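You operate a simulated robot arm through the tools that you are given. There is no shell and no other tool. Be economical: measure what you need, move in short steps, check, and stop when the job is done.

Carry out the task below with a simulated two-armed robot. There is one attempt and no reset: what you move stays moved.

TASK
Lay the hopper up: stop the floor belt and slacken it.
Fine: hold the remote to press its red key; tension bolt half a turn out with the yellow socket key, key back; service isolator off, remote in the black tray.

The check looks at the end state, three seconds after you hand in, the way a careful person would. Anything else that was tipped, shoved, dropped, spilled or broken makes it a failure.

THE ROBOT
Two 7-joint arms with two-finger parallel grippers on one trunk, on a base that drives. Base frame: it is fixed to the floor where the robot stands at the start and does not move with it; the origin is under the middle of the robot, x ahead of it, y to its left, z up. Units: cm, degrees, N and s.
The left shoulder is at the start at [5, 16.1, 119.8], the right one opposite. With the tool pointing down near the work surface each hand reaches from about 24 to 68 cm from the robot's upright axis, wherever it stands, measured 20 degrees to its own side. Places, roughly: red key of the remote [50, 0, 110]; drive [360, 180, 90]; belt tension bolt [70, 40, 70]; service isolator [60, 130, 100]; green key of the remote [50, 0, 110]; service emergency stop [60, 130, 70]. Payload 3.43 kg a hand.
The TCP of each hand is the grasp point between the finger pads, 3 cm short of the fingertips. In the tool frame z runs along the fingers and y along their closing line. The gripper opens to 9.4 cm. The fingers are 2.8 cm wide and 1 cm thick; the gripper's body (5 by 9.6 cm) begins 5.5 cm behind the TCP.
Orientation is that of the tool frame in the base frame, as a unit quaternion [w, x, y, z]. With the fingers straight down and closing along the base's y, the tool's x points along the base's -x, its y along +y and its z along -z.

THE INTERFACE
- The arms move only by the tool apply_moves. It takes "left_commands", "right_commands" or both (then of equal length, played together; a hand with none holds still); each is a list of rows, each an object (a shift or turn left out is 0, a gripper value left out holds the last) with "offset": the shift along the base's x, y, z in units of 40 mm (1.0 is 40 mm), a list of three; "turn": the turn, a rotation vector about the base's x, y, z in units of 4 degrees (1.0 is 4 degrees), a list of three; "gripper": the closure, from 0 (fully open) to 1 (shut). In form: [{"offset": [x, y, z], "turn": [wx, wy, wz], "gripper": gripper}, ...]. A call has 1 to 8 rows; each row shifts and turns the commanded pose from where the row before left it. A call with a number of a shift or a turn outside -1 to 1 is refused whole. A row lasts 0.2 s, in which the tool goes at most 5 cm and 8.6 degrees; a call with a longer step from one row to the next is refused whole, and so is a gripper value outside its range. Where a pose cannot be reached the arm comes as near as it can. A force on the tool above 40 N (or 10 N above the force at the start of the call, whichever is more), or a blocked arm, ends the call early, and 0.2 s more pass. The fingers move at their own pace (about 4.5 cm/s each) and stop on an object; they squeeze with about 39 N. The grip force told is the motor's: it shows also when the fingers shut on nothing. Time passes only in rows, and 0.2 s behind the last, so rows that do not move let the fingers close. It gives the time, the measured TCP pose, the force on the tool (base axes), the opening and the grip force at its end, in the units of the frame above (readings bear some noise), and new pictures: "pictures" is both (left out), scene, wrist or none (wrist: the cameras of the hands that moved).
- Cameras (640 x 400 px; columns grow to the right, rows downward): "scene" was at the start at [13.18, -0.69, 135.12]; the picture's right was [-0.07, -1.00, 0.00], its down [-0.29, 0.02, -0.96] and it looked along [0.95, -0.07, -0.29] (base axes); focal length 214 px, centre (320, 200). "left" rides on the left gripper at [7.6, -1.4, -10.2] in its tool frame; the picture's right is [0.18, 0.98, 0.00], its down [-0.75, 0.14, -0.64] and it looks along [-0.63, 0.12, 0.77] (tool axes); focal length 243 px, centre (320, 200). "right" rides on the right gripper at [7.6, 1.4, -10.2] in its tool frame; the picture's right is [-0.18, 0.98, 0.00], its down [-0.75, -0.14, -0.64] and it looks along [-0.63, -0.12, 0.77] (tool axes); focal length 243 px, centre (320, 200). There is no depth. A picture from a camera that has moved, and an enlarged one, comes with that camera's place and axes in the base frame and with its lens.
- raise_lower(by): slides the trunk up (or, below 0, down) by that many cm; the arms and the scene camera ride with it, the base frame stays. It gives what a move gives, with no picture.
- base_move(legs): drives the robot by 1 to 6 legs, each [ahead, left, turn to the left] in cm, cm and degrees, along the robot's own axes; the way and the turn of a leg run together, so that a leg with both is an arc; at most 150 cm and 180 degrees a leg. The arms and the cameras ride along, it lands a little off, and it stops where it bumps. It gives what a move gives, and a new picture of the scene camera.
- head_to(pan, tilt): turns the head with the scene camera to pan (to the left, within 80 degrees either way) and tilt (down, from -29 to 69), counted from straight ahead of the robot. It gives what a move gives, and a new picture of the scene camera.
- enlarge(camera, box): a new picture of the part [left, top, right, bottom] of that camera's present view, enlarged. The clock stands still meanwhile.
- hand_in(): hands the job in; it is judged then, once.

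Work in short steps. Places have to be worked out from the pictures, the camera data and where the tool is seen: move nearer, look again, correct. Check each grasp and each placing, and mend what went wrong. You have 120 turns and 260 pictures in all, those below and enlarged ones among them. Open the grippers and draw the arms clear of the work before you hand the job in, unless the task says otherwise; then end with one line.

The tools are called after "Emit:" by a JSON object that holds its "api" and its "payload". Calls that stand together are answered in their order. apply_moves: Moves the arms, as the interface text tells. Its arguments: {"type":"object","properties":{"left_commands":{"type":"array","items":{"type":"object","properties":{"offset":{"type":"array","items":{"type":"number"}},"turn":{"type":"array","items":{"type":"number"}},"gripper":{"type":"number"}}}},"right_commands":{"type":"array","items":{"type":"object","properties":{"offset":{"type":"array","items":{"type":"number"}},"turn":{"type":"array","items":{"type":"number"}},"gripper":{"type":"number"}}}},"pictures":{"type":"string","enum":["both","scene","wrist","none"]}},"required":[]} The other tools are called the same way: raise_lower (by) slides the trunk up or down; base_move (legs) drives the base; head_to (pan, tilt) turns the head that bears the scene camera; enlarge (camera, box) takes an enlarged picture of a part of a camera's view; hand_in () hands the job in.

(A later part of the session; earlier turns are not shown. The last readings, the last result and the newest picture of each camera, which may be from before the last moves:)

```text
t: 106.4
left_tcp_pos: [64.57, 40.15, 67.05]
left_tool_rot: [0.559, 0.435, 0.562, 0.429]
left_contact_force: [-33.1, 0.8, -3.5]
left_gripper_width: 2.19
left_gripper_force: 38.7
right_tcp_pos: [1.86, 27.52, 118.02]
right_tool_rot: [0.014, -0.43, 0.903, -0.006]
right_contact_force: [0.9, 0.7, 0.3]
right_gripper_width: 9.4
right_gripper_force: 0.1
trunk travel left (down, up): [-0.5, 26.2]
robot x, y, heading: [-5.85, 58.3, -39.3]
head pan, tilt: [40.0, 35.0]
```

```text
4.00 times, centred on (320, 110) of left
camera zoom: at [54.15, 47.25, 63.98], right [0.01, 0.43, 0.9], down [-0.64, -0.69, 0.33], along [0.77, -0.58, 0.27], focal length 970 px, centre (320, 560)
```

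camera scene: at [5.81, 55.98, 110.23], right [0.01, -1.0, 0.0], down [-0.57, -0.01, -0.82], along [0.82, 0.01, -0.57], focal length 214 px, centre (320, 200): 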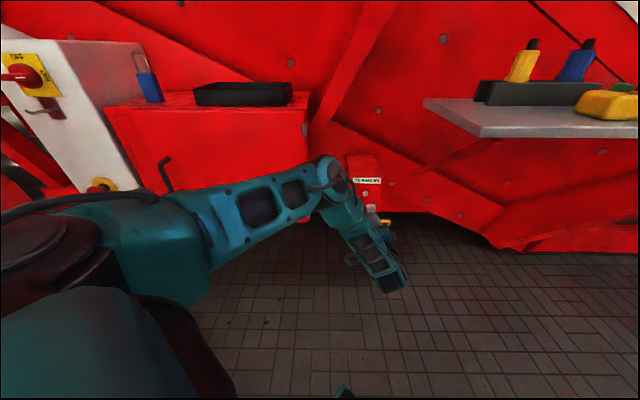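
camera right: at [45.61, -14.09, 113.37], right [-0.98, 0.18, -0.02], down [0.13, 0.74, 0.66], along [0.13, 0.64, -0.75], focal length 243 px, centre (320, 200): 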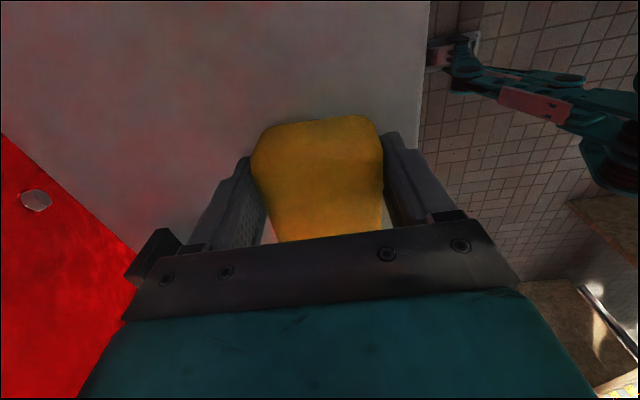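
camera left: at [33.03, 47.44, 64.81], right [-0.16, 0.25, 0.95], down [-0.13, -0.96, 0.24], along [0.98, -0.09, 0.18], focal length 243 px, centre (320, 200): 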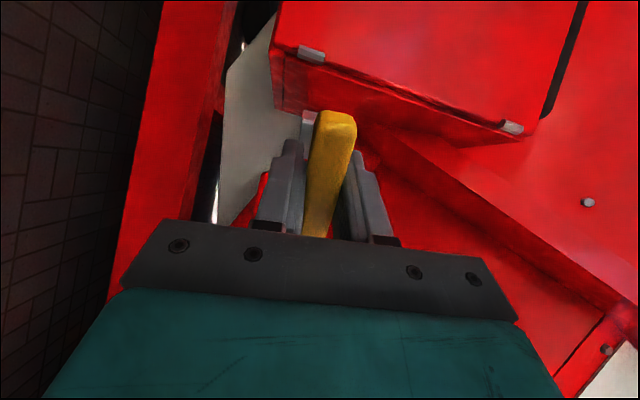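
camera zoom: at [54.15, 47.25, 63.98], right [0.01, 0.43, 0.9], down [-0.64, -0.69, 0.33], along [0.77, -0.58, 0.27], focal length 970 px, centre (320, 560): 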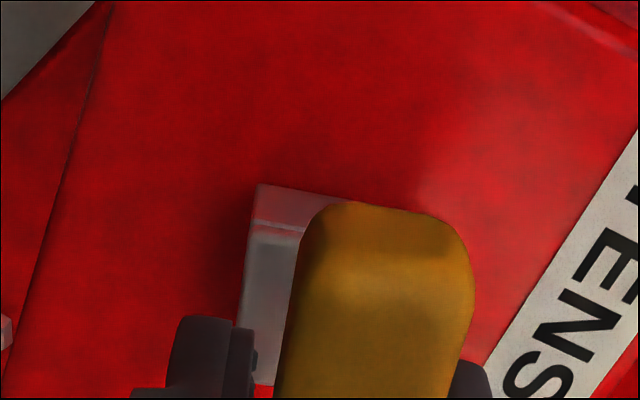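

The label's triangulation puts the box face at about x=72.4, right where the socket front is, so the key may already be seated. I'll ease the push and turn −24° to test.

Emit:
{"api": "apply_moves", "payload": {"left_commands": [{"offset": [-0.06, 0, 0]}, {"turn": [-1, 0, 0]}, {"turn": [-1, 0, 0]}, {"turn": [-1, 0, 0]}, {"turn": [-1, 0, 0]}, {"turn": [-1, 0, 0]}, {"turn": [-1, 0, 0]}], "pictures": "none"}}

Emit:
{"api": "enlarge", "payload": {"camera": "scene", "box": [330, 160, 410, 220]}}

Emit:
{"api": "enlarge", "payload": {"camera": "left", "box": [240, 60, 400, 160]}}

```text
t: 108.0
left_tcp_pos: [64.39, 40.32, 67.09]
left_tool_rot: [0.636, 0.307, 0.639, 0.303]
left_contact_force: [-8.6, -7.9, -7.9]
left_gripper_width: 2.2
left_gripper_force: 39.4
right_tcp_pos: [1.94, 27.56, 118.05]
right_tool_rot: [0.013, -0.43, 0.903, -0.004]
right_contact_force: [1.0, -0.2, 0.5]
right_gripper_width: 9.38
right_gripper_force: 0.0
trunk travel left (down, up): [-0.5, 26.2]
robot x, y, heading: [-6.39, 58.31, -39.3]
head pan, tilt: [40.0, 35.0]
```

```text
6.67 times, centred on (370, 190) of scene
camera zoom: at [5.82, 55.92, 110.23], right [0.01, -1.0, 0.0], down [-0.57, -0.01, -0.82], along [0.82, 0.01, -0.57], focal length 1430 px, centre (-13, 267)
```

zoom: 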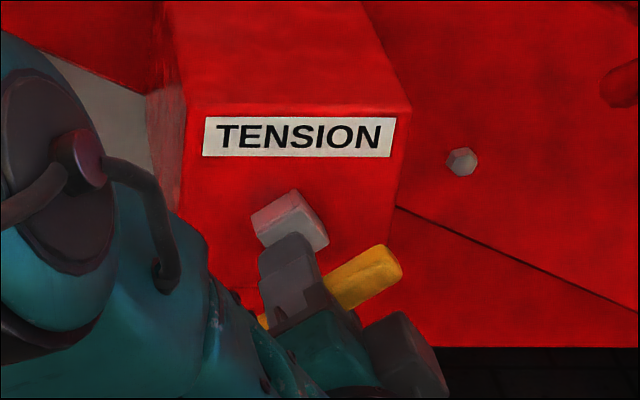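

```text
4.00 times, centred on (320, 110) of left
camera zoom: at [54.11, 45.36, 61.37], right [0.01, 0.76, 0.65], down [-0.64, -0.5, 0.59], along [0.77, -0.42, 0.48], focal length 970 px, centre (320, 560)
```

zoom: 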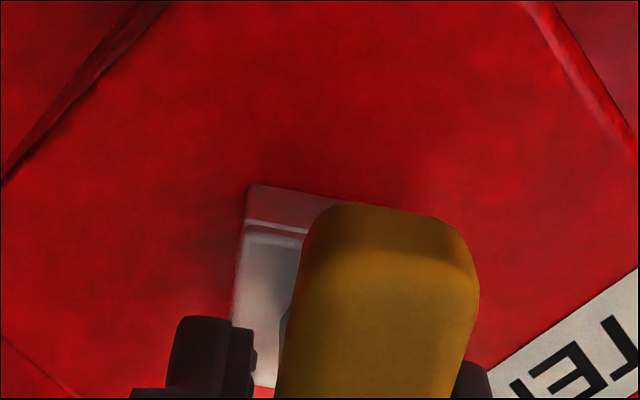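

The turn goes smoothly and the side forces suggest the socket is engaged. I'll continue the first quarter turn.

Emit:
{"api": "apply_moves", "payload": {"left_commands": [{"turn": [-1, 0, 0]}, {"turn": [-1, 0, 0]}, {"turn": [-1, 0, 0]}, {"turn": [-1, 0, 0]}, {"turn": [-1, 0, 0]}, {"turn": [-1, 0, 0]}, {"turn": [-1, 0, 0]}, {"turn": [-1, 0, 0]}], "pictures": "none"}}

Emit:
{"api": "apply_moves", "payload": {"left_commands": [{"turn": [-1, 0, 0]}, {"turn": [-1, 0, 0]}, {"turn": [-1, 0, 0]}, {"turn": [-1, 0, 0]}, {"turn": [-1, 0, 0]}, {"turn": [-1, 0, 0]}, {"turn": [-1, 0, 0]}, {"turn": [-1, 0, 0]}], "pictures": "scene"}}

Emit:
{"api": "enlarge", "payload": {"camera": "left", "box": [240, 60, 400, 160]}}

```text
t: 109.8
left_tcp_pos: [64.48, 40.33, 67.01]
left_tool_rot: [0.695, 0.12, 0.699, 0.115]
left_contact_force: [-11.7, -2.5, -9.9]
left_gripper_width: 2.19
left_gripper_force: 38.6
right_tcp_pos: [2.02, 27.59, 118.07]
right_tool_rot: [0.013, -0.43, 0.903, -0.004]
right_contact_force: [-0.3, 0.4, -0.2]
right_gripper_width: 9.42
right_gripper_force: 0.0
trunk travel left (down, up): [-0.5, 26.2]
robot x, y, heading: [-5.91, 58.41, -39.3]
head pan, tilt: [40.0, 35.0]
```

```text
t: 111.6
left_tcp_pos: [64.53, 40.27, 66.9]
left_tool_rot: [0.701, -0.077, 0.704, -0.081]
left_contact_force: [-2.9, -5.0, -13.8]
left_gripper_width: 2.17
left_gripper_force: 39.2
right_tcp_pos: [2.12, 27.57, 118.01]
right_tool_rot: [0.012, -0.431, 0.902, -0.005]
right_contact_force: [-0.2, -0.8, 0.5]
right_gripper_width: 9.43
right_gripper_force: 0.1
trunk travel left (down, up): [-0.5, 26.2]
robot x, y, heading: [-6.13, 58.7, -39.3]
head pan, tilt: [40.0, 35.0]
camera scene: at [5.9, 55.93, 110.21], right [0.01, -1.0, 0.0], down [-0.57, -0.01, -0.82], along [0.82, 0.01, -0.57], focal length 214 px, centre (320, 200)
```

scene: 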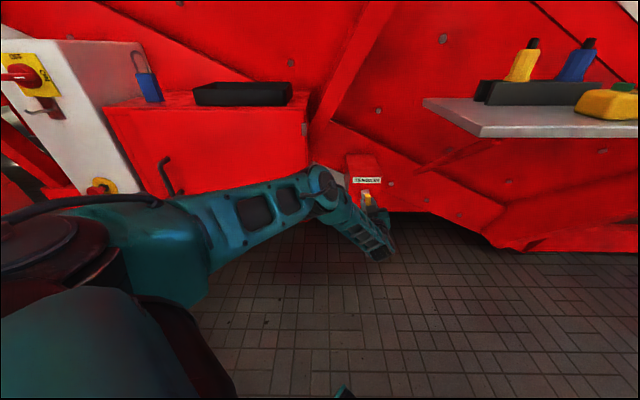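

```text
4.00 times, centred on (320, 110) of left
camera zoom: at [54.09, 37.24, 60.01], right [0.01, 0.92, -0.4], down [-0.64, 0.31, 0.71], along [0.77, 0.25, 0.59], focal length 970 px, centre (320, 560)
```

zoom: 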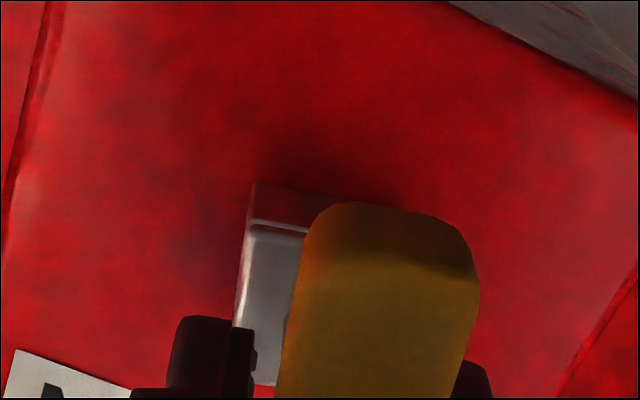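

That's 88° turned with no limit met. I'll carry on for the second quarter, easing the small side load.

Emit:
{"api": "apply_moves", "payload": {"left_commands": [{"turn": [-1, 0, 0], "offset": [0, -0.01, -0.03]}, {"turn": [-1, 0, 0], "offset": [0, -0.01, -0.02]}, {"turn": [-1, 0, 0]}, {"turn": [-1, 0, 0]}, {"turn": [-1, 0, 0]}, {"turn": [-1, 0, 0]}, {"turn": [-1, 0, 0]}, {"turn": [-1, 0, 0]}], "pictures": "none"}}

Emit:
{"api": "apply_moves", "payload": {"left_commands": [{"turn": [-1, 0, 0]}, {"turn": [-1, 0, 0]}, {"turn": [-1, 0, 0]}, {"turn": [-1, 0, 0]}, {"turn": [-1, 0, 0]}, {"turn": [-1, 0, 0]}, {"turn": [-1, 0, 0]}, {"turn": [-1, 0, 0]}], "pictures": "none"}}

Emit:
{"api": "enlarge", "payload": {"camera": "left", "box": [240, 60, 400, 160]}}

Emit:
{"api": "enlarge", "payload": {"camera": "scene", "box": [290, 140, 450, 280]}}

```text
t: 113.4
left_tcp_pos: [64.44, 40.24, 66.92]
left_tool_rot: [0.654, -0.268, 0.653, -0.273]
left_contact_force: [-7.9, -4.9, -1.8]
left_gripper_width: 2.16
left_gripper_force: 39.0
right_tcp_pos: [1.89, 27.5, 118.15]
right_tool_rot: [0.013, -0.43, 0.903, -0.005]
right_contact_force: [0.2, 0.7, 0.7]
right_gripper_width: 9.4
right_gripper_force: 0.0
trunk travel left (down, up): [-0.5, 26.2]
robot x, y, heading: [-6.02, 58.53, -39.3]
head pan, tilt: [40.0, 35.0]
```

```text
t: 115.2
left_tcp_pos: [64.57, 40.13, 67.02]
left_tool_rot: [0.554, -0.437, 0.553, -0.442]
left_contact_force: [7.5, -11.2, -3.4]
left_gripper_width: 2.19
left_gripper_force: 39.4
right_tcp_pos: [2.04, 27.6, 118.21]
right_tool_rot: [0.014, -0.431, 0.902, -0.004]
right_contact_force: [-0.2, 0.7, -0.3]
right_gripper_width: 9.42
right_gripper_force: 0.0
trunk travel left (down, up): [-0.5, 26.2]
robot x, y, heading: [-6.39, 58.42, -39.2]
head pan, tilt: [40.0, 35.0]
```

```text
4.00 times, centred on (320, 110) of left
camera zoom: at [54.1, 32.52, 66.63], right [0.01, 0.04, -1.0], down [-0.64, 0.77, 0.03], along [0.77, 0.64, 0.03], focal length 970 px, centre (320, 560)
```

zoom: 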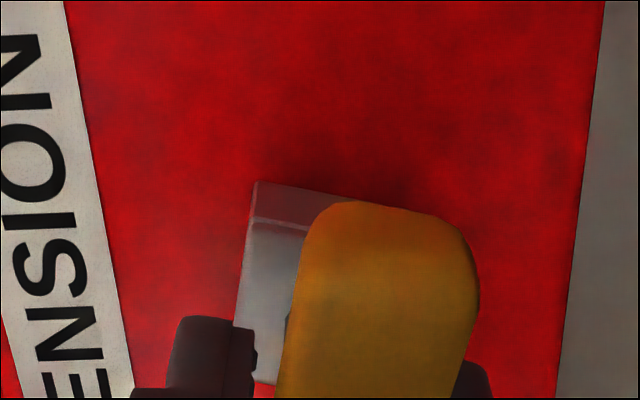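

```text
2.86 times, centred on (370, 210) of scene
camera zoom: at [5.86, 55.91, 110.22], right [0.01, -1.0, 0.0], down [-0.57, -0.01, -0.82], along [0.82, 0.01, -0.57], focal length 613 px, centre (177, 171)
```

zoom: 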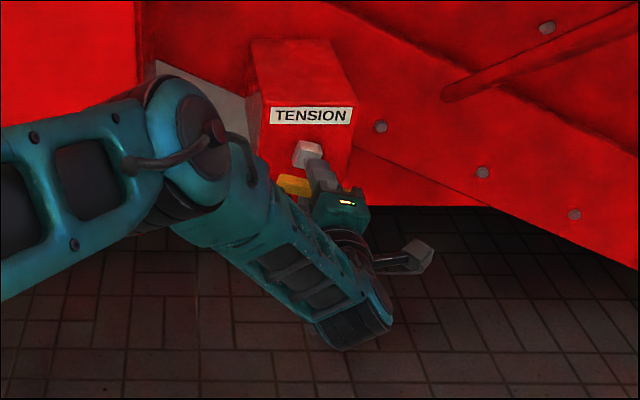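

152° turned so far. I'll finish to slightly over 180° to take up the socket's play, then ease back a touch.

Emit:
{"api": "apply_moves", "payload": {"left_commands": [{"turn": [-1, 0, 0], "offset": [0.0, -0.02, 0]}, {"turn": [-1, 0, 0], "offset": [0, -0.01, 0]}, {"turn": [-1, 0, 0]}, {"turn": [-1, 0, 0]}, {"turn": [-1, 0, 0]}, {"turn": [-1, 0, 0]}, {"turn": [-1, 0, 0]}, {"turn": [-0.6, 0, 0]}], "pictures": "none"}}

Emit:
{"api": "enlarge", "payload": {"camera": "left", "box": [240, 60, 400, 160]}}

```text
t: 117.0
left_tcp_pos: [64.44, 40.2, 67.08]
left_tool_rot: [-0.421, 0.568, -0.417, 0.571]
left_contact_force: [-2.3, 0.2, -1.2]
left_gripper_width: 2.17
left_gripper_force: 39.2
right_tcp_pos: [1.98, 27.7, 118.16]
right_tool_rot: [0.014, -0.431, 0.902, -0.006]
right_contact_force: [0.1, -0.9, 0.2]
right_gripper_width: 9.39
right_gripper_force: 0.1
trunk travel left (down, up): [-0.5, 26.2]
robot x, y, heading: [-6.24, 58.6, -39.4]
head pan, tilt: [40.0, 35.0]
```

```text
4.00 times, centred on (320, 110) of left
camera zoom: at [54.11, 33.31, 70.59], right [0.01, -0.47, -0.88], down [-0.64, 0.68, -0.36], along [0.77, 0.57, -0.3], focal length 970 px, centre (320, 560)
```

zoom: 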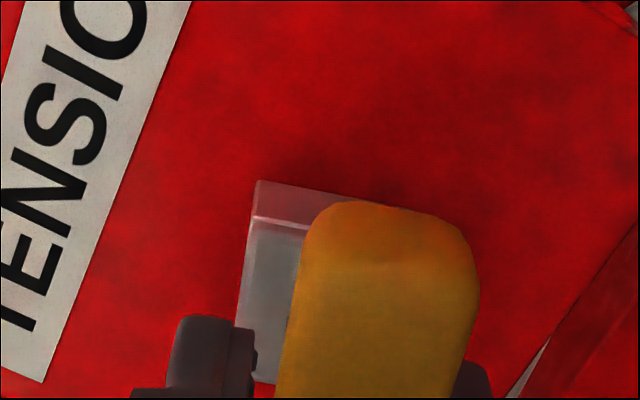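

Turned about 182.6°. I'll ease back 2°, pull the key straight off, and inspect the head.

Emit:
{"api": "apply_moves", "payload": {"left_commands": [{"turn": [0.5, 0, 0]}, {"offset": [-0.2, 0, 0]}, {"offset": [-0.25, 0, 0]}, {"offset": [-0.3, 0, 0]}, {"offset": [-0.3, 0, 0]}, {"offset": [-0.3, 0, 0]}, {}], "pictures": "none"}}

Emit:
{"api": "enlarge", "payload": {"camera": "left", "box": [220, 0, 420, 140]}}

Emit:
{"api": "enlarge", "payload": {"camera": "scene", "box": [320, 150, 420, 230]}}

```text
t: 118.6
left_tcp_pos: [59.05, 40.07, 66.93]
left_tool_rot: [-0.431, 0.56, -0.428, 0.564]
left_contact_force: [-0.3, 0.1, -0.5]
left_gripper_width: 2.17
left_gripper_force: 39.5
right_tcp_pos: [1.89, 27.61, 117.92]
right_tool_rot: [0.012, -0.431, 0.902, -0.005]
right_contact_force: [-0.3, 0.1, 0.4]
right_gripper_width: 9.42
right_gripper_force: 0.0
trunk travel left (down, up): [-0.5, 26.2]
robot x, y, heading: [-6.11, 58.63, -39.3]
head pan, tilt: [40.0, 35.0]
```

```text
2.86 times, centred on (320, 70) of left
camera zoom: at [48.67, 33.11, 70.28], right [0.01, -0.44, -0.9], down [-0.64, 0.69, -0.34], along [0.77, 0.58, -0.28], focal length 693 px, centre (320, 571)
```

zoom: 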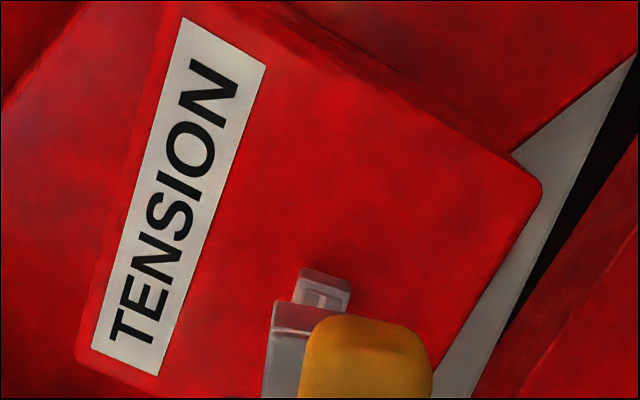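

```text
5.00 times, centred on (370, 190) of scene
camera zoom: at [5.79, 55.98, 110.24], right [0.01, -1.0, 0.0], down [-0.57, -0.01, -0.82], along [0.82, 0.01, -0.57], focal length 1072 px, centre (70, 250)
```

zoom: 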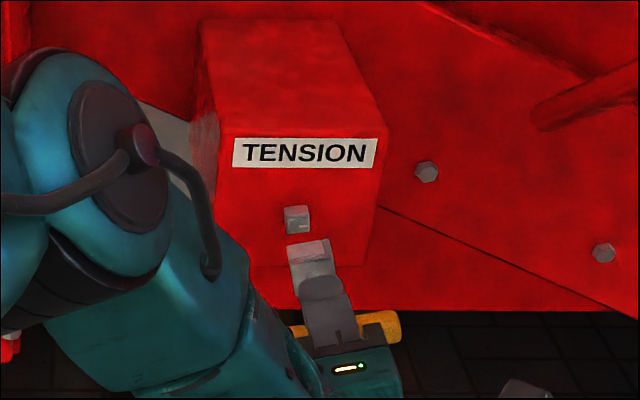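

Zooming in tighter on the head's mark to confirm the half turn.

Emit:
{"api": "enlarge", "payload": {"camera": "scene", "box": [350, 175, 380, 205]}}

```text
13.33 times, centred on (365, 190) of scene
camera zoom: at [5.79, 55.98, 110.24], right [0.01, -1.0, 0.0], down [-0.57, -0.01, -0.82], along [0.82, 0.01, -0.57], focal length 2860 px, centre (-280, 333)
```

zoom: 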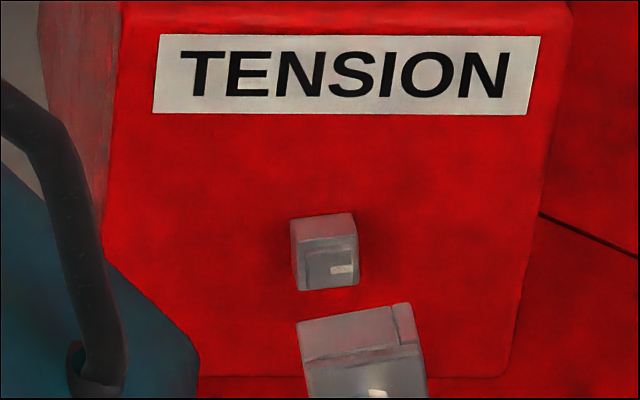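

The mark now points the other way (right instead of left), so the bolt is half a turn out. I'll back away, then roll the hand back while raising it.

Emit:
{"api": "base_move", "payload": {"legs": [[-12.4, -10.2, 0]]}}

Emit:
{"api": "apply_moves", "payload": {"left_commands": [{"turn": [1, 0, 0]}, {"turn": [1, 0, 0]}, {"turn": [1, 0, 0]}, {"turn": [1, 0, 0]}, {"turn": [1, 0, 0]}, {"turn": [1, 0, 0]}, {"turn": [1, 0, 0]}, {"turn": [1, 0, 0]}], "pictures": "none"}}

Emit:
{"api": "apply_moves", "payload": {"left_commands": [{"turn": [1, 0, 0]}, {"turn": [1, 0, 0]}, {"turn": [1, 0, 0]}, {"turn": [1, 0, 0]}, {"turn": [1, 0, 0]}, {"turn": [1, 0, 0]}, {"turn": [1, 0, 0]}, {"turn": [1, 0, 0]}], "pictures": "none"}}

Emit:
{"api": "apply_moves", "payload": {"left_commands": [{"turn": [1, 0, 0]}, {"turn": [1, 0, 0]}, {"turn": [1, 0, 0]}, {"turn": [1, 0, 0]}, {"turn": [1, 0, 0]}, {"turn": [1, 0, 0]}, {"turn": [1, 0, 0]}, {"turn": [1, 0, 0]}]}}

```text
t: 120.1
left_tcp_pos: [42.98, 40.44, 66.86]
left_tool_rot: [-0.431, 0.56, -0.427, 0.563]
left_contact_force: [0.5, 0.5, -0.3]
left_gripper_width: 2.2
left_gripper_force: 38.9
right_tcp_pos: [-14.07, 27.93, 118.12]
right_tool_rot: [0.014, -0.432, 0.902, -0.005]
right_contact_force: [0.5, 0.1, 0.3]
right_gripper_width: 9.4
right_gripper_force: 0.1
trunk travel left (down, up): [-0.5, 26.2]
robot x, y, heading: [-21.85, 58.38, -39.1]
head pan, tilt: [40.0, 35.0]
camera scene: at [-10.31, 56.23, 110.24], right [0.01, -1.0, 0.0], down [-0.57, -0.01, -0.82], along [0.82, 0.01, -0.57], focal length 214 px, centre (320, 200)
```

scene: 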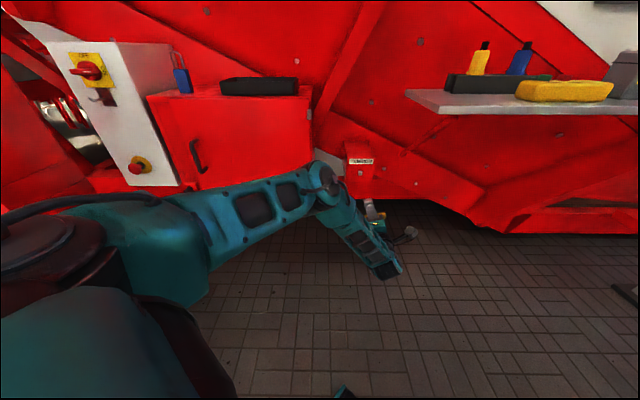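

```text
t: 121.9
left_tcp_pos: [43.05, 40.55, 66.92]
left_tool_rot: [0.569, -0.42, 0.567, -0.423]
left_contact_force: [0.1, 1.1, -0.3]
left_gripper_width: 2.18
left_gripper_force: 39.0
right_tcp_pos: [-14.07, 27.81, 118.04]
right_tool_rot: [0.013, -0.431, 0.902, -0.006]
right_contact_force: [-0.1, -0.3, 0.4]
right_gripper_width: 9.38
right_gripper_force: 0.1
trunk travel left (down, up): [-0.5, 26.2]
robot x, y, heading: [-22.25, 58.5, -39.1]
head pan, tilt: [40.0, 35.0]
```

```text
t: 123.7
left_tcp_pos: [42.83, 40.46, 66.86]
left_tool_rot: [0.662, -0.245, 0.662, -0.251]
left_contact_force: [-0.3, -0.4, -0.9]
left_gripper_width: 2.17
left_gripper_force: 39.2
right_tcp_pos: [-14.1, 27.77, 118.06]
right_tool_rot: [0.013, -0.432, 0.902, -0.005]
right_contact_force: [-0.5, 0.4, -0.4]
right_gripper_width: 9.38
right_gripper_force: 0.0
trunk travel left (down, up): [-0.5, 26.2]
robot x, y, heading: [-22.06, 58.87, -39.3]
head pan, tilt: [40.0, 35.0]
```

```text
t: 125.5
left_tcp_pos: [42.92, 40.5, 66.86]
left_tool_rot: [0.705, -0.054, 0.705, -0.057]
left_contact_force: [0.5, -0.7, -1.5]
left_gripper_width: 2.17
left_gripper_force: 38.9
right_tcp_pos: [-14.02, 27.8, 118.12]
right_tool_rot: [0.013, -0.431, 0.902, -0.006]
right_contact_force: [0.2, -0.1, -0.3]
right_gripper_width: 9.39
right_gripper_force: 0.1
trunk travel left (down, up): [-0.5, 26.2]
robot x, y, heading: [-22.39, 58.35, -39.2]
head pan, tilt: [40.0, 35.0]
camera scene: at [-10.3, 56.23, 110.24], right [0.01, -1.0, 0.0], down [-0.57, -0.01, -0.82], along [0.82, 0.01, -0.57], focal length 214 px, centre (320, 200)
camera left: at [32.6, 37.93, 59.65], right [0.01, 0.94, -0.34], down [-0.64, 0.26, 0.72], along [0.77, 0.21, 0.6], focal length 243 px, centre (320, 200)
```

scene: 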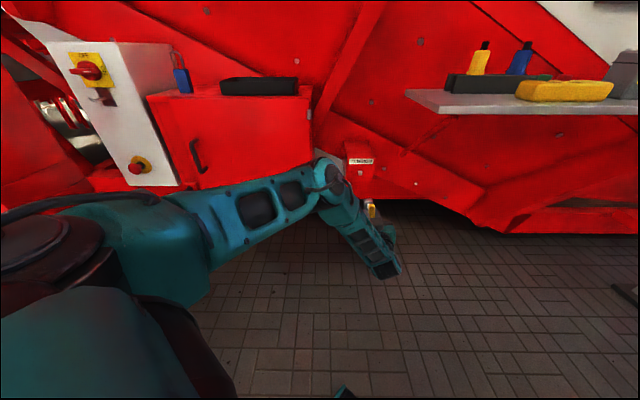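
left: 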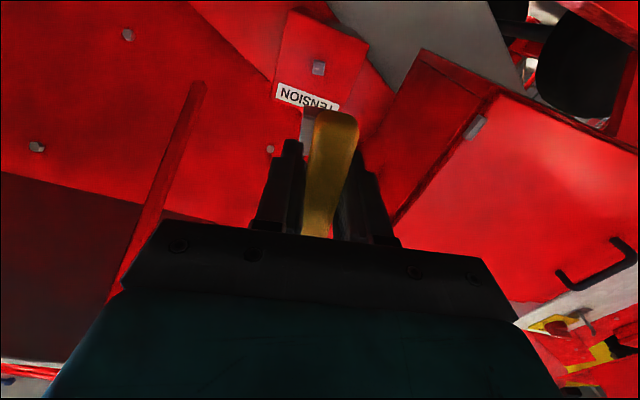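

I'll finish the roll, pitch the hand down while rising, then raise the trunk.

Emit:
{"api": "apply_moves", "payload": {"left_commands": [{"turn": [1, 0, 0], "offset": [0, 0, 0.3]}, {"turn": [0.7, 0, 0], "offset": [0, 0, 0.3]}, {"turn": [0, 1, 0], "offset": [0, 0, 0.3]}, {"turn": [0, 1, 0], "offset": [0, 0, 0.3]}, {"turn": [0, 1, 0], "offset": [0, 0, 0.3]}, {"turn": [0, 1, 0], "offset": [0, 0, 0.3]}, {"turn": [0, 1, 0], "offset": [0, 0, 0.3]}, {"turn": [0, 1, 0], "offset": [0, 0, 0.3]}], "pictures": "none"}}

Emit:
{"api": "apply_moves", "payload": {"left_commands": [{"turn": [0, 1, 0], "offset": [0, 0, 0.3]}, {"turn": [0, 1, 0], "offset": [0, 0, 0.3]}, {"turn": [0, 1, 0], "offset": [0, 0, 0.3]}, {"turn": [0, 1, 0], "offset": [0, 0, 0.3]}, {"turn": [0, 1, 0], "offset": [0, 0, 0.3]}, {"turn": [0, 1, 0], "offset": [0, 0, 0.3]}, {"turn": [0, 1, 0], "offset": [0, 0, 0.3]}, {"turn": [0, 1, 0], "offset": [0, 0, 0.3]}], "pictures": "none"}}

Emit:
{"api": "apply_moves", "payload": {"left_commands": [{"turn": [0, 1, 0], "offset": [0, 0, 0.3]}, {"turn": [0, 1, 0], "offset": [0, 0, 0.3]}, {"turn": [0, 1, 0], "offset": [0, 0, 0.3]}, {"turn": [0, 1, 0], "offset": [0, 0, 0.3]}, {"turn": [0, 1, 0], "offset": [0, 0, 0.3]}, {"turn": [0, 1, 0], "offset": [0, 0, 0.3]}, {"turn": [0, 1, 0], "offset": [0, 0, 0.3]}, {"turn": [0, 1, 0], "offset": [0, 0, 0.3]}]}}

```text
t: 127.3
left_tcp_pos: [43.02, 40.54, 76.56]
left_tool_rot: [0.544, -0.016, 0.839, -0.015]
left_contact_force: [-0.4, -0.1, -0.9]
left_gripper_width: 2.18
left_gripper_force: 39.1
right_tcp_pos: [-14.07, 27.9, 118.12]
right_tool_rot: [0.012, -0.431, 0.902, -0.006]
right_contact_force: [0.4, -0.2, -0.3]
right_gripper_width: 9.41
right_gripper_force: 0.0
trunk travel left (down, up): [-0.5, 26.2]
robot x, y, heading: [-21.67, 58.6, -39.0]
head pan, tilt: [40.0, 35.0]
```

```text
t: 129.1
left_tcp_pos: [43.04, 40.42, 86.18]
left_tool_rot: [0.292, -0.019, 0.956, -0.009]
left_contact_force: [-0.2, 0.7, -1.5]
left_gripper_width: 2.17
left_gripper_force: 39.1
right_tcp_pos: [-14.09, 27.79, 118.04]
right_tool_rot: [0.013, -0.431, 0.902, -0.007]
right_contact_force: [0.4, 0.2, 0.2]
right_gripper_width: 9.38
right_gripper_force: 0.0
trunk travel left (down, up): [-0.5, 26.2]
robot x, y, heading: [-21.95, 58.77, -39.1]
head pan, tilt: [40.0, 35.0]
```

```text
t: 130.9
left_tcp_pos: [42.95, 40.53, 95.79]
left_tool_rot: [0.017, -0.02, 1.0, -0.004]
left_contact_force: [0.6, -0.5, -1.3]
left_gripper_width: 2.18
left_gripper_force: 39.2
right_tcp_pos: [-14.0, 27.83, 118.1]
right_tool_rot: [0.013, -0.432, 0.902, -0.006]
right_contact_force: [-0.2, 0.5, 0.4]
right_gripper_width: 9.37
right_gripper_force: 0.1
trunk travel left (down, up): [-0.5, 26.2]
robot x, y, heading: [-22.0, 58.8, -39.1]
head pan, tilt: [40.0, 35.0]
camera scene: at [-10.3, 56.23, 110.24], right [0.01, -1.0, 0.0], down [-0.57, -0.01, -0.82], along [0.82, 0.01, -0.57], focal length 214 px, centre (320, 200)
camera left: at [34.92, 38.75, 105.85], right [-0.22, 0.97, -0.01], down [0.73, 0.18, 0.67], along [0.65, 0.14, -0.75], focal length 243 px, centre (320, 200)
```

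scene: 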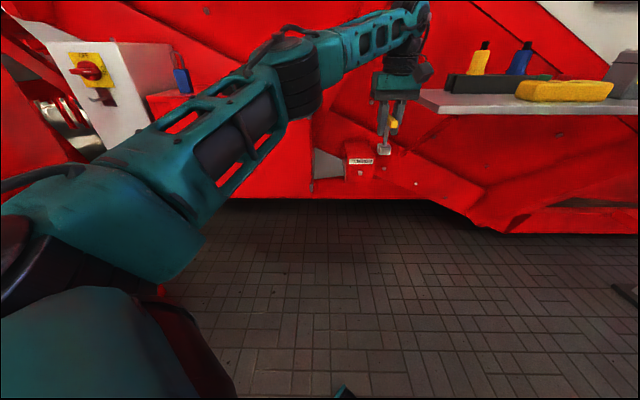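
left: 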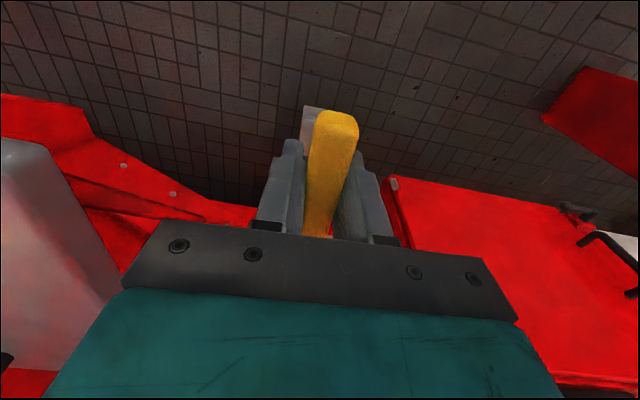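

Hand is back to pointing down with the key upright. I'll raise the trunk, straighten the small pitch error, and drive sideways to bring the key over its spot.

Emit:
{"api": "raise_lower", "payload": {"by": 22}}

Emit:
{"api": "apply_moves", "payload": {"left_commands": [{"turn": [0, 0.5, 0], "offset": [0, 0, 0.3]}, {"offset": [0, 0, 0.3]}], "pictures": "none"}}

Emit:
{"api": "base_move", "payload": {"legs": [[15, -11, 0]]}}

Emit:
{"api": "head_to", "payload": {"pan": 35, "tilt": 30}}

Emit:
{"api": "enlarge", "payload": {"camera": "left", "box": [0, 0, 640, 400]}}

```text
t: 133.2
left_tcp_pos: [42.9, 40.3, 117.82]
left_tool_rot: [0.017, -0.02, 1.0, -0.003]
left_contact_force: [0.0, -0.3, -0.4]
left_gripper_width: 2.17
left_gripper_force: 39.4
right_tcp_pos: [-14.07, 27.84, 140.18]
right_tool_rot: [0.013, -0.431, 0.902, -0.005]
right_contact_force: [-0.7, 0.7, 0.3]
right_gripper_width: 9.41
right_gripper_force: 0.1
trunk travel left (down, up): [-22.5, 4.2]
robot x, y, heading: [-21.98, 58.33, -39.1]
head pan, tilt: [40.0, 35.0]
```

```text
t: 133.8
left_tcp_pos: [42.77, 40.62, 120.08]
left_tool_rot: [-0.001, -0.022, 1.0, -0.004]
left_contact_force: [-0.6, 0.0, -2.1]
left_gripper_width: 2.2
left_gripper_force: 39.5
left hand out of reach, approached as far as the arm can: row 2
right_tcp_pos: [-14.07, 27.79, 140.07]
right_tool_rot: [0.012, -0.431, 0.902, -0.006]
right_contact_force: [0.8, 0.1, -0.5]
right_gripper_width: 9.4
right_gripper_force: 0.0
trunk travel left (down, up): [-22.5, 4.2]
robot x, y, heading: [-22.53, 58.5, -39.1]
head pan, tilt: [40.0, 35.0]
```

```text
t: 135.3
left_tcp_pos: [47.58, 22.59, 120.28]
left_tool_rot: [0.0, -0.02, 1.0, -0.002]
left_contact_force: [0.3, -0.7, -1.9]
left_gripper_width: 2.18
left_gripper_force: 38.8
right_tcp_pos: [-9.28, 9.83, 140.11]
right_tool_rot: [0.013, -0.431, 0.902, -0.005]
right_contact_force: [-0.5, -1.1, 0.3]
right_gripper_width: 9.4
right_gripper_force: 0.1
trunk travel left (down, up): [-22.5, 4.2]
robot x, y, heading: [-17.29, 40.34, -39.4]
head pan, tilt: [40.0, 35.0]
camera scene: at [-5.5, 38.17, 132.23], right [0.01, -1.0, 0.0], down [-0.57, -0.01, -0.82], along [0.82, 0.01, -0.57], focal length 214 px, centre (320, 200)
```

scene: 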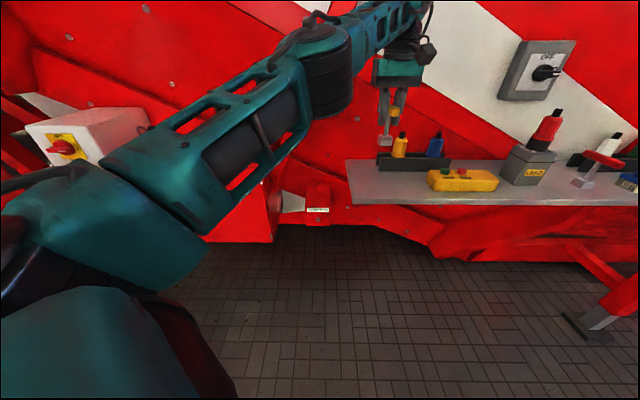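

```text
t: 136.0
left_tcp_pos: [47.46, 22.73, 120.23]
left_tool_rot: [0.001, -0.023, 1.0, -0.003]
left_contact_force: [0.6, 0.2, -1.6]
left_gripper_width: 2.18
left_gripper_force: 39.0
right_tcp_pos: [-9.31, 9.95, 140.08]
right_tool_rot: [0.012, -0.432, 0.902, -0.006]
right_contact_force: [-0.2, -0.4, -0.2]
right_gripper_width: 9.38
right_gripper_force: 0.0
trunk travel left (down, up): [-22.5, 4.2]
robot x, y, heading: [-17.31, 40.93, -39.3]
head pan, tilt: [35.0, 30.0]
camera scene: at [-5.3, 37.47, 133.01], right [-0.07, -1.0, 0.0], down [-0.5, 0.04, -0.87], along [0.86, -0.06, -0.5], focal length 214 px, centre (320, 200)
```

scene: 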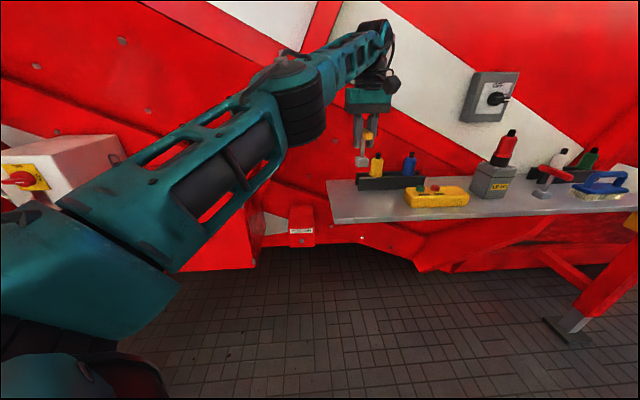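

```text
1.00 times, centred on (320, 200) of left
camera zoom: at [39.88, 21.01, 130.51], right [-0.23, 0.97, -0.01], down [0.75, 0.18, 0.64], along [0.63, 0.14, -0.77], focal length 243 px, centre (320, 200)
```

zoom: 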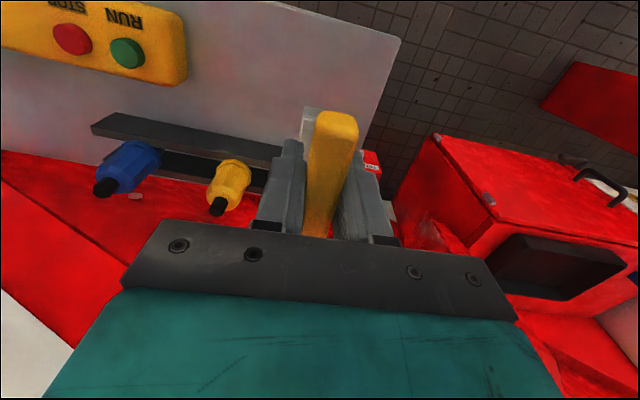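

Over the spot: TCP is (47.5, 22.6) and it should be about (47.8, 22.4). I'll check that the key hangs straight before lowering.

Emit:
{"api": "enlarge", "payload": {"camera": "scene", "box": [320, 80, 420, 220]}}

Emit:
{"api": "apply_moves", "payload": {"left_commands": [{"offset": [0.07, -0.06, -0.5]}, {"offset": [0, 0, -0.6]}, {"offset": [0, 0, -0.6]}, {"offset": [0, 0, -0.6]}, {"offset": [0, 0, -0.4]}, {"offset": [0, 0, -0.2]}, {}], "pictures": "none"}}

Emit:
{"api": "enlarge", "payload": {"camera": "scene", "box": [310, 80, 470, 220]}}

```text
2.86 times, centred on (370, 150) of scene
camera zoom: at [-5.3, 37.47, 133.01], right [-0.07, -1.0, 0.0], down [-0.5, 0.04, -0.87], along [0.86, -0.06, -0.5], focal length 613 px, centre (177, 343)
```

zoom: 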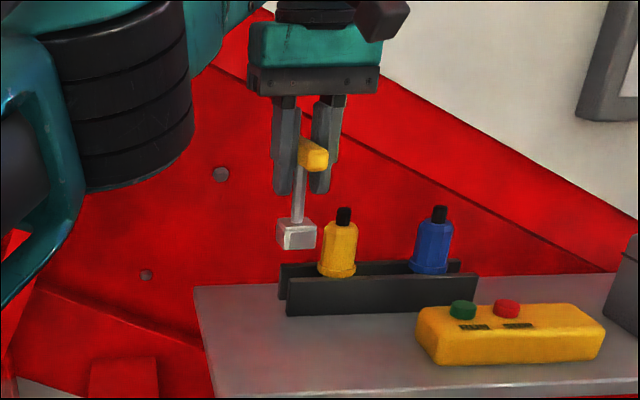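

```text
t: 137.6
left_tcp_pos: [47.78, 22.37, 108.55]
left_tool_rot: [0.0, -0.02, 1.0, -0.004]
left_contact_force: [-0.2, 0.9, -1.0]
left_gripper_width: 2.18
left_gripper_force: 39.1
right_tcp_pos: [-9.31, 9.85, 140.14]
right_tool_rot: [0.013, -0.431, 0.902, -0.005]
right_contact_force: [-0.4, 0.0, -0.3]
right_gripper_width: 9.38
right_gripper_force: 0.1
trunk travel left (down, up): [-22.5, 4.2]
robot x, y, heading: [-17.09, 40.93, -39.4]
head pan, tilt: [35.0, 30.0]
```

```text
2.86 times, centred on (390, 150) of scene
camera zoom: at [-5.31, 37.45, 133.02], right [-0.07, -1.0, 0.0], down [-0.5, 0.04, -0.87], along [0.86, -0.06, -0.5], focal length 613 px, centre (120, 343)
```

zoom: 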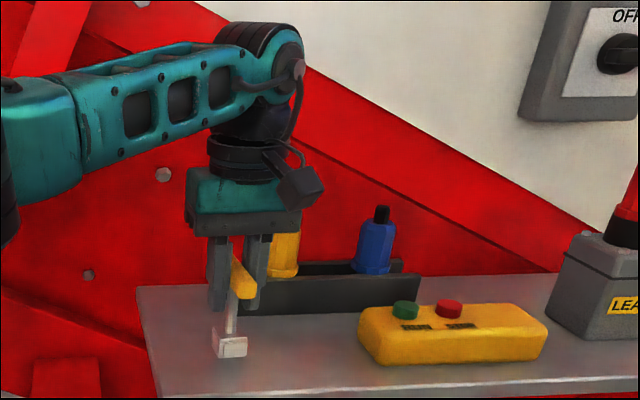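

The key is straight and nearly down. I'll lower the last half centimetre in tiny steps.

Emit:
{"api": "apply_moves", "payload": {"left_commands": [{"offset": [0, 0, -0.06]}, {"offset": [0, 0, -0.05]}, {"offset": [0, 0, -0.04]}, {"offset": [0, 0, -0.03]}, {}], "pictures": "none"}}

Emit:
{"api": "enlarge", "payload": {"camera": "scene", "box": [330, 120, 390, 190]}}

```text
t: 138.8
left_tcp_pos: [47.75, 22.55, 107.81]
left_tool_rot: [0.0, -0.021, 1.0, -0.004]
left_contact_force: [-0.2, 0.0, -0.4]
left_gripper_width: 2.19
left_gripper_force: 39.0
right_tcp_pos: [-9.27, 9.72, 140.08]
right_tool_rot: [0.013, -0.431, 0.902, -0.005]
right_contact_force: [-0.3, -0.3, 0.6]
right_gripper_width: 9.4
right_gripper_force: 0.0
trunk travel left (down, up): [-22.5, 4.2]
robot x, y, heading: [-17.14, 40.45, -39.5]
head pan, tilt: [35.0, 30.0]
```

```text
5.71 times, centred on (360, 155) of scene
camera zoom: at [-5.3, 37.45, 133.02], right [-0.07, -1.0, 0.0], down [-0.5, 0.04, -0.87], along [0.86, -0.06, -0.5], focal length 1226 px, centre (91, 457)
```

zoom: 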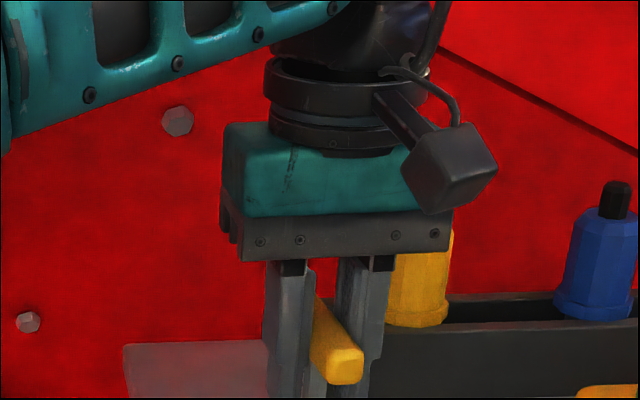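

Nearly carrying its own weight on the table; I'll press on 1–2 mm to confirm.

Emit:
{"api": "apply_moves", "payload": {"left_commands": [{"offset": [0, 0, -0.025]}, {"offset": [0, 0, -0.025]}, {}], "pictures": "none"}}

Emit:
{"api": "enlarge", "payload": {"camera": "scene", "box": [330, 140, 390, 210]}}

```text
t: 139.6
left_tcp_pos: [47.68, 22.57, 107.82]
left_tool_rot: [0.001, -0.022, 1.0, -0.005]
left_contact_force: [2.7, 1.4, 10.0]
left_gripper_width: 2.19
left_gripper_force: 39.2
right_tcp_pos: [-9.39, 9.95, 140.08]
right_tool_rot: [0.013, -0.431, 0.902, -0.006]
right_contact_force: [0.2, -0.2, -0.1]
right_gripper_width: 9.38
right_gripper_force: 0.1
trunk travel left (down, up): [-22.5, 4.2]
robot x, y, heading: [-17.49, 40.61, -39.3]
head pan, tilt: [35.0, 30.0]
```

```text
5.71 times, centred on (360, 175) of scene
camera zoom: at [-5.4, 37.5, 133.04], right [-0.07, -1.0, 0.0], down [-0.5, 0.04, -0.87], along [0.86, -0.06, -0.5], focal length 1226 px, centre (91, 343)
```

zoom: 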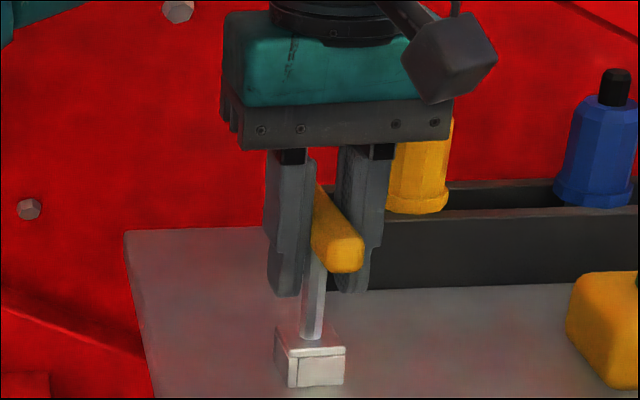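

The key stands on the table (10 N). I'll relieve the pressure a hair, open gently and lift away.

Emit:
{"api": "apply_moves", "payload": {"left_commands": [{"offset": [0, 0, 0.03]}, {"gripper": 0.5}, {"gripper": 0.4}, {"gripper": 0.4}, {"offset": [0, 0, 0.2]}, {"offset": [0, 0, 0.4]}, {"offset": [0, 0, 0.6]}, {"offset": [0, 0, 0.6]}], "pictures": "none"}}

Emit:
{"api": "enlarge", "payload": {"camera": "scene", "box": [310, 80, 510, 230]}}

```text
t: 141.4
left_tcp_pos: [47.6, 22.72, 115.04]
left_tool_rot: [0.0, -0.021, 1.0, -0.004]
left_contact_force: [0.3, -0.3, 0.1]
left_gripper_width: 5.65
left_gripper_force: 0.1
right_tcp_pos: [-9.26, 9.83, 140.09]
right_tool_rot: [0.013, -0.431, 0.902, -0.005]
right_contact_force: [0.3, 0.6, 0.3]
right_gripper_width: 9.38
right_gripper_force: 0.0
trunk travel left (down, up): [-22.5, 4.2]
robot x, y, heading: [-17.59, 40.54, -39.5]
head pan, tilt: [35.0, 30.0]
```

```text
2.67 times, centred on (410, 155) of scene
camera zoom: at [-5.35, 37.46, 133.02], right [-0.07, -1.0, 0.0], down [-0.5, 0.04, -0.87], along [0.86, -0.06, -0.5], focal length 572 px, centre (80, 320)
```

zoom: 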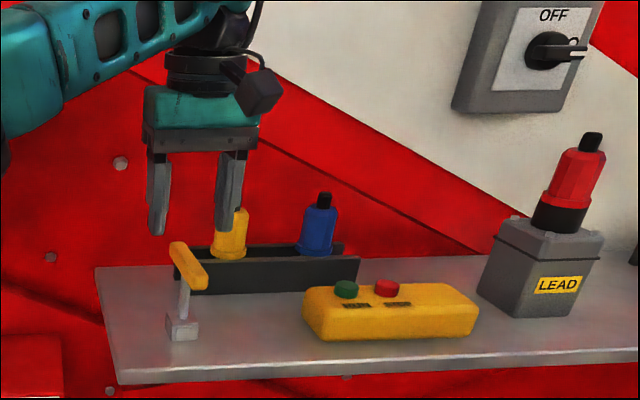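

Key is back, standing, and everything else looks undisturbed. Next I'll back off, face the table again, and use the right hand to fetch the remote.

Emit:
{"api": "base_move", "payload": {"legs": [[-15, 0, 0], [0, 0, 39.4]]}}

Emit:
{"api": "apply_moves", "payload": {"left_commands": [{"offset": [-0.5, -0.2, 0.5]}, {"offset": [-0.5, -0.2, 0.5]}, {"offset": [-0.5, -0.2, 0.5]}, {"offset": [-0.5, -0.2, 0.5]}, {"offset": [-0.5, -0.2, 0.5]}, {"offset": [-0.5, -0.2, 0.5]}, {"offset": [-0.5, 0, 0.5]}, {"offset": [-0.5, 0, 0.5]}], "pictures": "none"}}

Emit:
{"api": "head_to", "payload": {"pan": 0, "tilt": 38}}

```text
t: 144.7
left_tcp_pos: [31.94, 78.89, 114.84]
left_tool_rot: [0.001, -0.367, 0.93, -0.003]
left_contact_force: [0.5, 0.4, -0.7]
left_gripper_width: 5.62
left_gripper_force: 0.1
right_tcp_pos: [-3.05, 32.19, 140.0]
right_tool_rot: [-0.013, 0.718, -0.696, 0.0]
right_contact_force: [-0.8, -0.4, 0.9]
right_gripper_width: 9.38
right_gripper_force: 0.1
trunk travel left (down, up): [-22.5, 4.2]
robot x, y, heading: [-29.0, 49.99, 1.4]
head pan, tilt: [35.0, 30.0]
camera scene: at [-17.91, 55.76, 133.02], right [0.59, -0.8, 0.0], down [-0.4, -0.3, -0.87], along [0.7, 0.51, -0.5], focal length 214 px, centre (320, 200)
```

scene: 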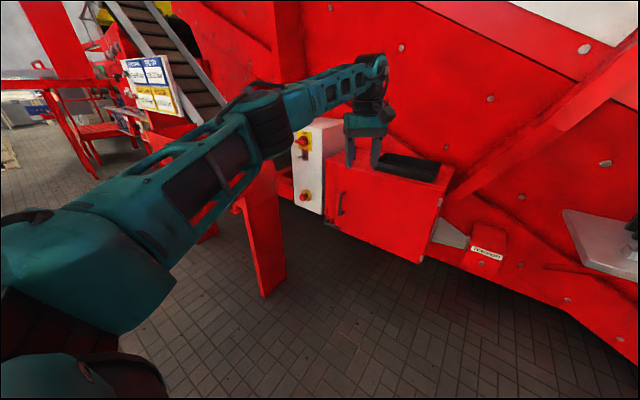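

```text
t: 146.5
left_tcp_pos: [15.71, 74.1, 130.76]
left_tool_rot: [0.001, -0.367, 0.93, -0.003]
left_contact_force: [-0.6, 0.1, -0.1]
left_gripper_width: 5.62
left_gripper_force: 0.0
right_tcp_pos: [-3.02, 32.11, 140.11]
right_tool_rot: [-0.014, 0.718, -0.696, 0.0]
right_contact_force: [0.0, 0.3, 0.3]
right_gripper_width: 9.4
right_gripper_force: 0.1
trunk travel left (down, up): [-22.5, 4.2]
robot x, y, heading: [-29.2, 49.99, 1.4]
head pan, tilt: [35.0, 30.0]
```

```text
t: 147.5
left_tcp_pos: [15.97, 74.14, 130.67]
left_tool_rot: [0.001, -0.368, 0.93, -0.003]
left_contact_force: [-0.1, 0.3, 0.0]
left_gripper_width: 5.64
left_gripper_force: 0.1
right_tcp_pos: [-2.92, 32.18, 140.14]
right_tool_rot: [-0.014, 0.718, -0.696, 0.001]
right_contact_force: [-0.1, -0.1, 0.5]
right_gripper_width: 9.41
right_gripper_force: 0.1
trunk travel left (down, up): [-22.5, 4.2]
robot x, y, heading: [-29.21, 50.09, 1.2]
head pan, tilt: [0.0, 38.0]
camera scene: at [-16.55, 50.6, 131.78], right [0.03, -1.0, 0.0], down [-0.62, -0.02, -0.79], along [0.79, 0.02, -0.62], focal length 214 px, centre (320, 200)
```

scene: 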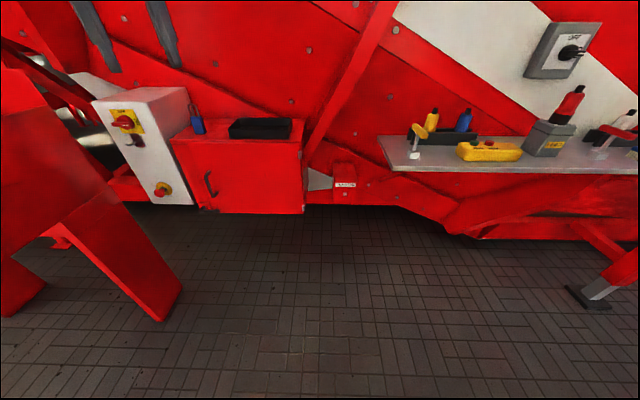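

Good overview. Driving back to the starting stand in front of the remote.

Emit:
{"api": "base_move", "payload": {"legs": [[0, -50.5, -1.2], [28, 0, 0]]}}

Emit:
{"api": "apply_moves", "payload": {"right_commands": [{"offset": [0.7, 0.3, 0]}, {"offset": [0.7, 0.3, 0]}, {"offset": [0.7, 0.3, -0.4]}, {"offset": [0.7, 0.3, -0.5]}, {"offset": [0.7, 0.3, -0.6]}, {"offset": [0.7, 0.3, -0.6]}, {"offset": [0.6, 0.3, -0.6]}, {"offset": [0.3, 0.2, -0.5]}]}}

```text
t: 152.0
left_tcp_pos: [44.99, 22.53, 130.81]
left_tool_rot: [0.001, -0.352, 0.936, -0.003]
left_contact_force: [0.5, 0.2, -0.5]
left_gripper_width: 5.64
left_gripper_force: 0.1
right_tcp_pos: [24.93, -18.88, 140.06]
right_tool_rot: [0.014, -0.707, 0.707, 0.0]
right_contact_force: [-0.9, -0.6, 0.0]
right_gripper_width: 9.4
right_gripper_force: 0.0
trunk travel left (down, up): [-22.5, 4.2]
robot x, y, heading: [-0.68, 0.25, -0.0]
head pan, tilt: [0.0, 38.0]
camera scene: at [11.78, 0.09, 131.77], right [-0.01, -1.0, 0.0], down [-0.62, 0.0, -0.79], along [0.79, -0.01, -0.62], focal length 214 px, centre (320, 200)
```

scene: 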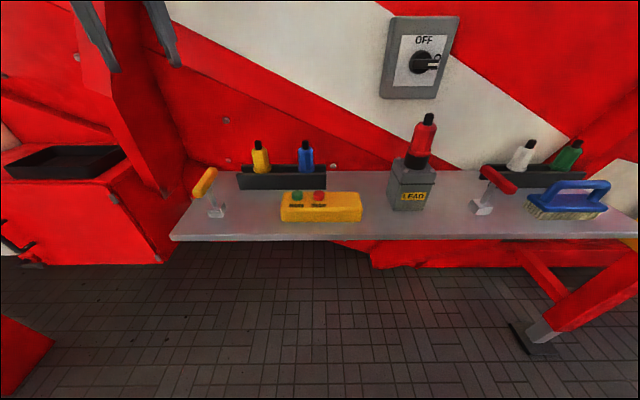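

```text
t: 153.8
left_tcp_pos: [45.06, 22.53, 130.66]
left_tool_rot: [0.001, -0.352, 0.936, -0.003]
left_contact_force: [-0.4, 0.5, 0.5]
left_gripper_width: 5.64
left_gripper_force: 0.1
right_tcp_pos: [45.15, -9.61, 127.08]
right_tool_rot: [0.014, -0.706, 0.708, -0.001]
right_contact_force: [0.1, 0.1, -0.2]
right_gripper_width: 9.43
right_gripper_force: 0.0
trunk travel left (down, up): [-22.5, 4.2]
robot x, y, heading: [-0.67, -0.0, -0.4]
head pan, tilt: [0.0, 38.0]
camera scene: at [11.75, 0.09, 131.78], right [-0.01, -1.0, 0.0], down [-0.62, 0.0, -0.79], along [0.79, -0.01, -0.62], focal length 214 px, centre (320, 200)
camera right: at [43.35, -17.48, 137.15], right [-0.98, 0.19, -0.02], down [0.13, 0.74, 0.66], along [0.14, 0.64, -0.75], focal length 243 px, centre (320, 200)
```

scene: 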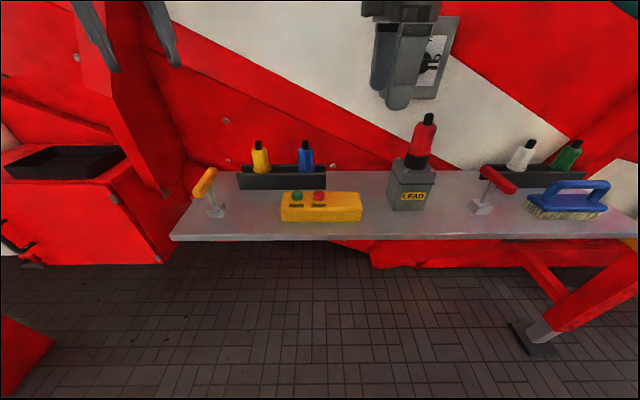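
right: 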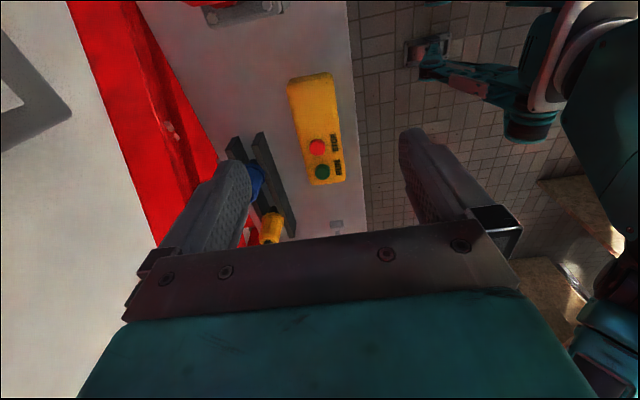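

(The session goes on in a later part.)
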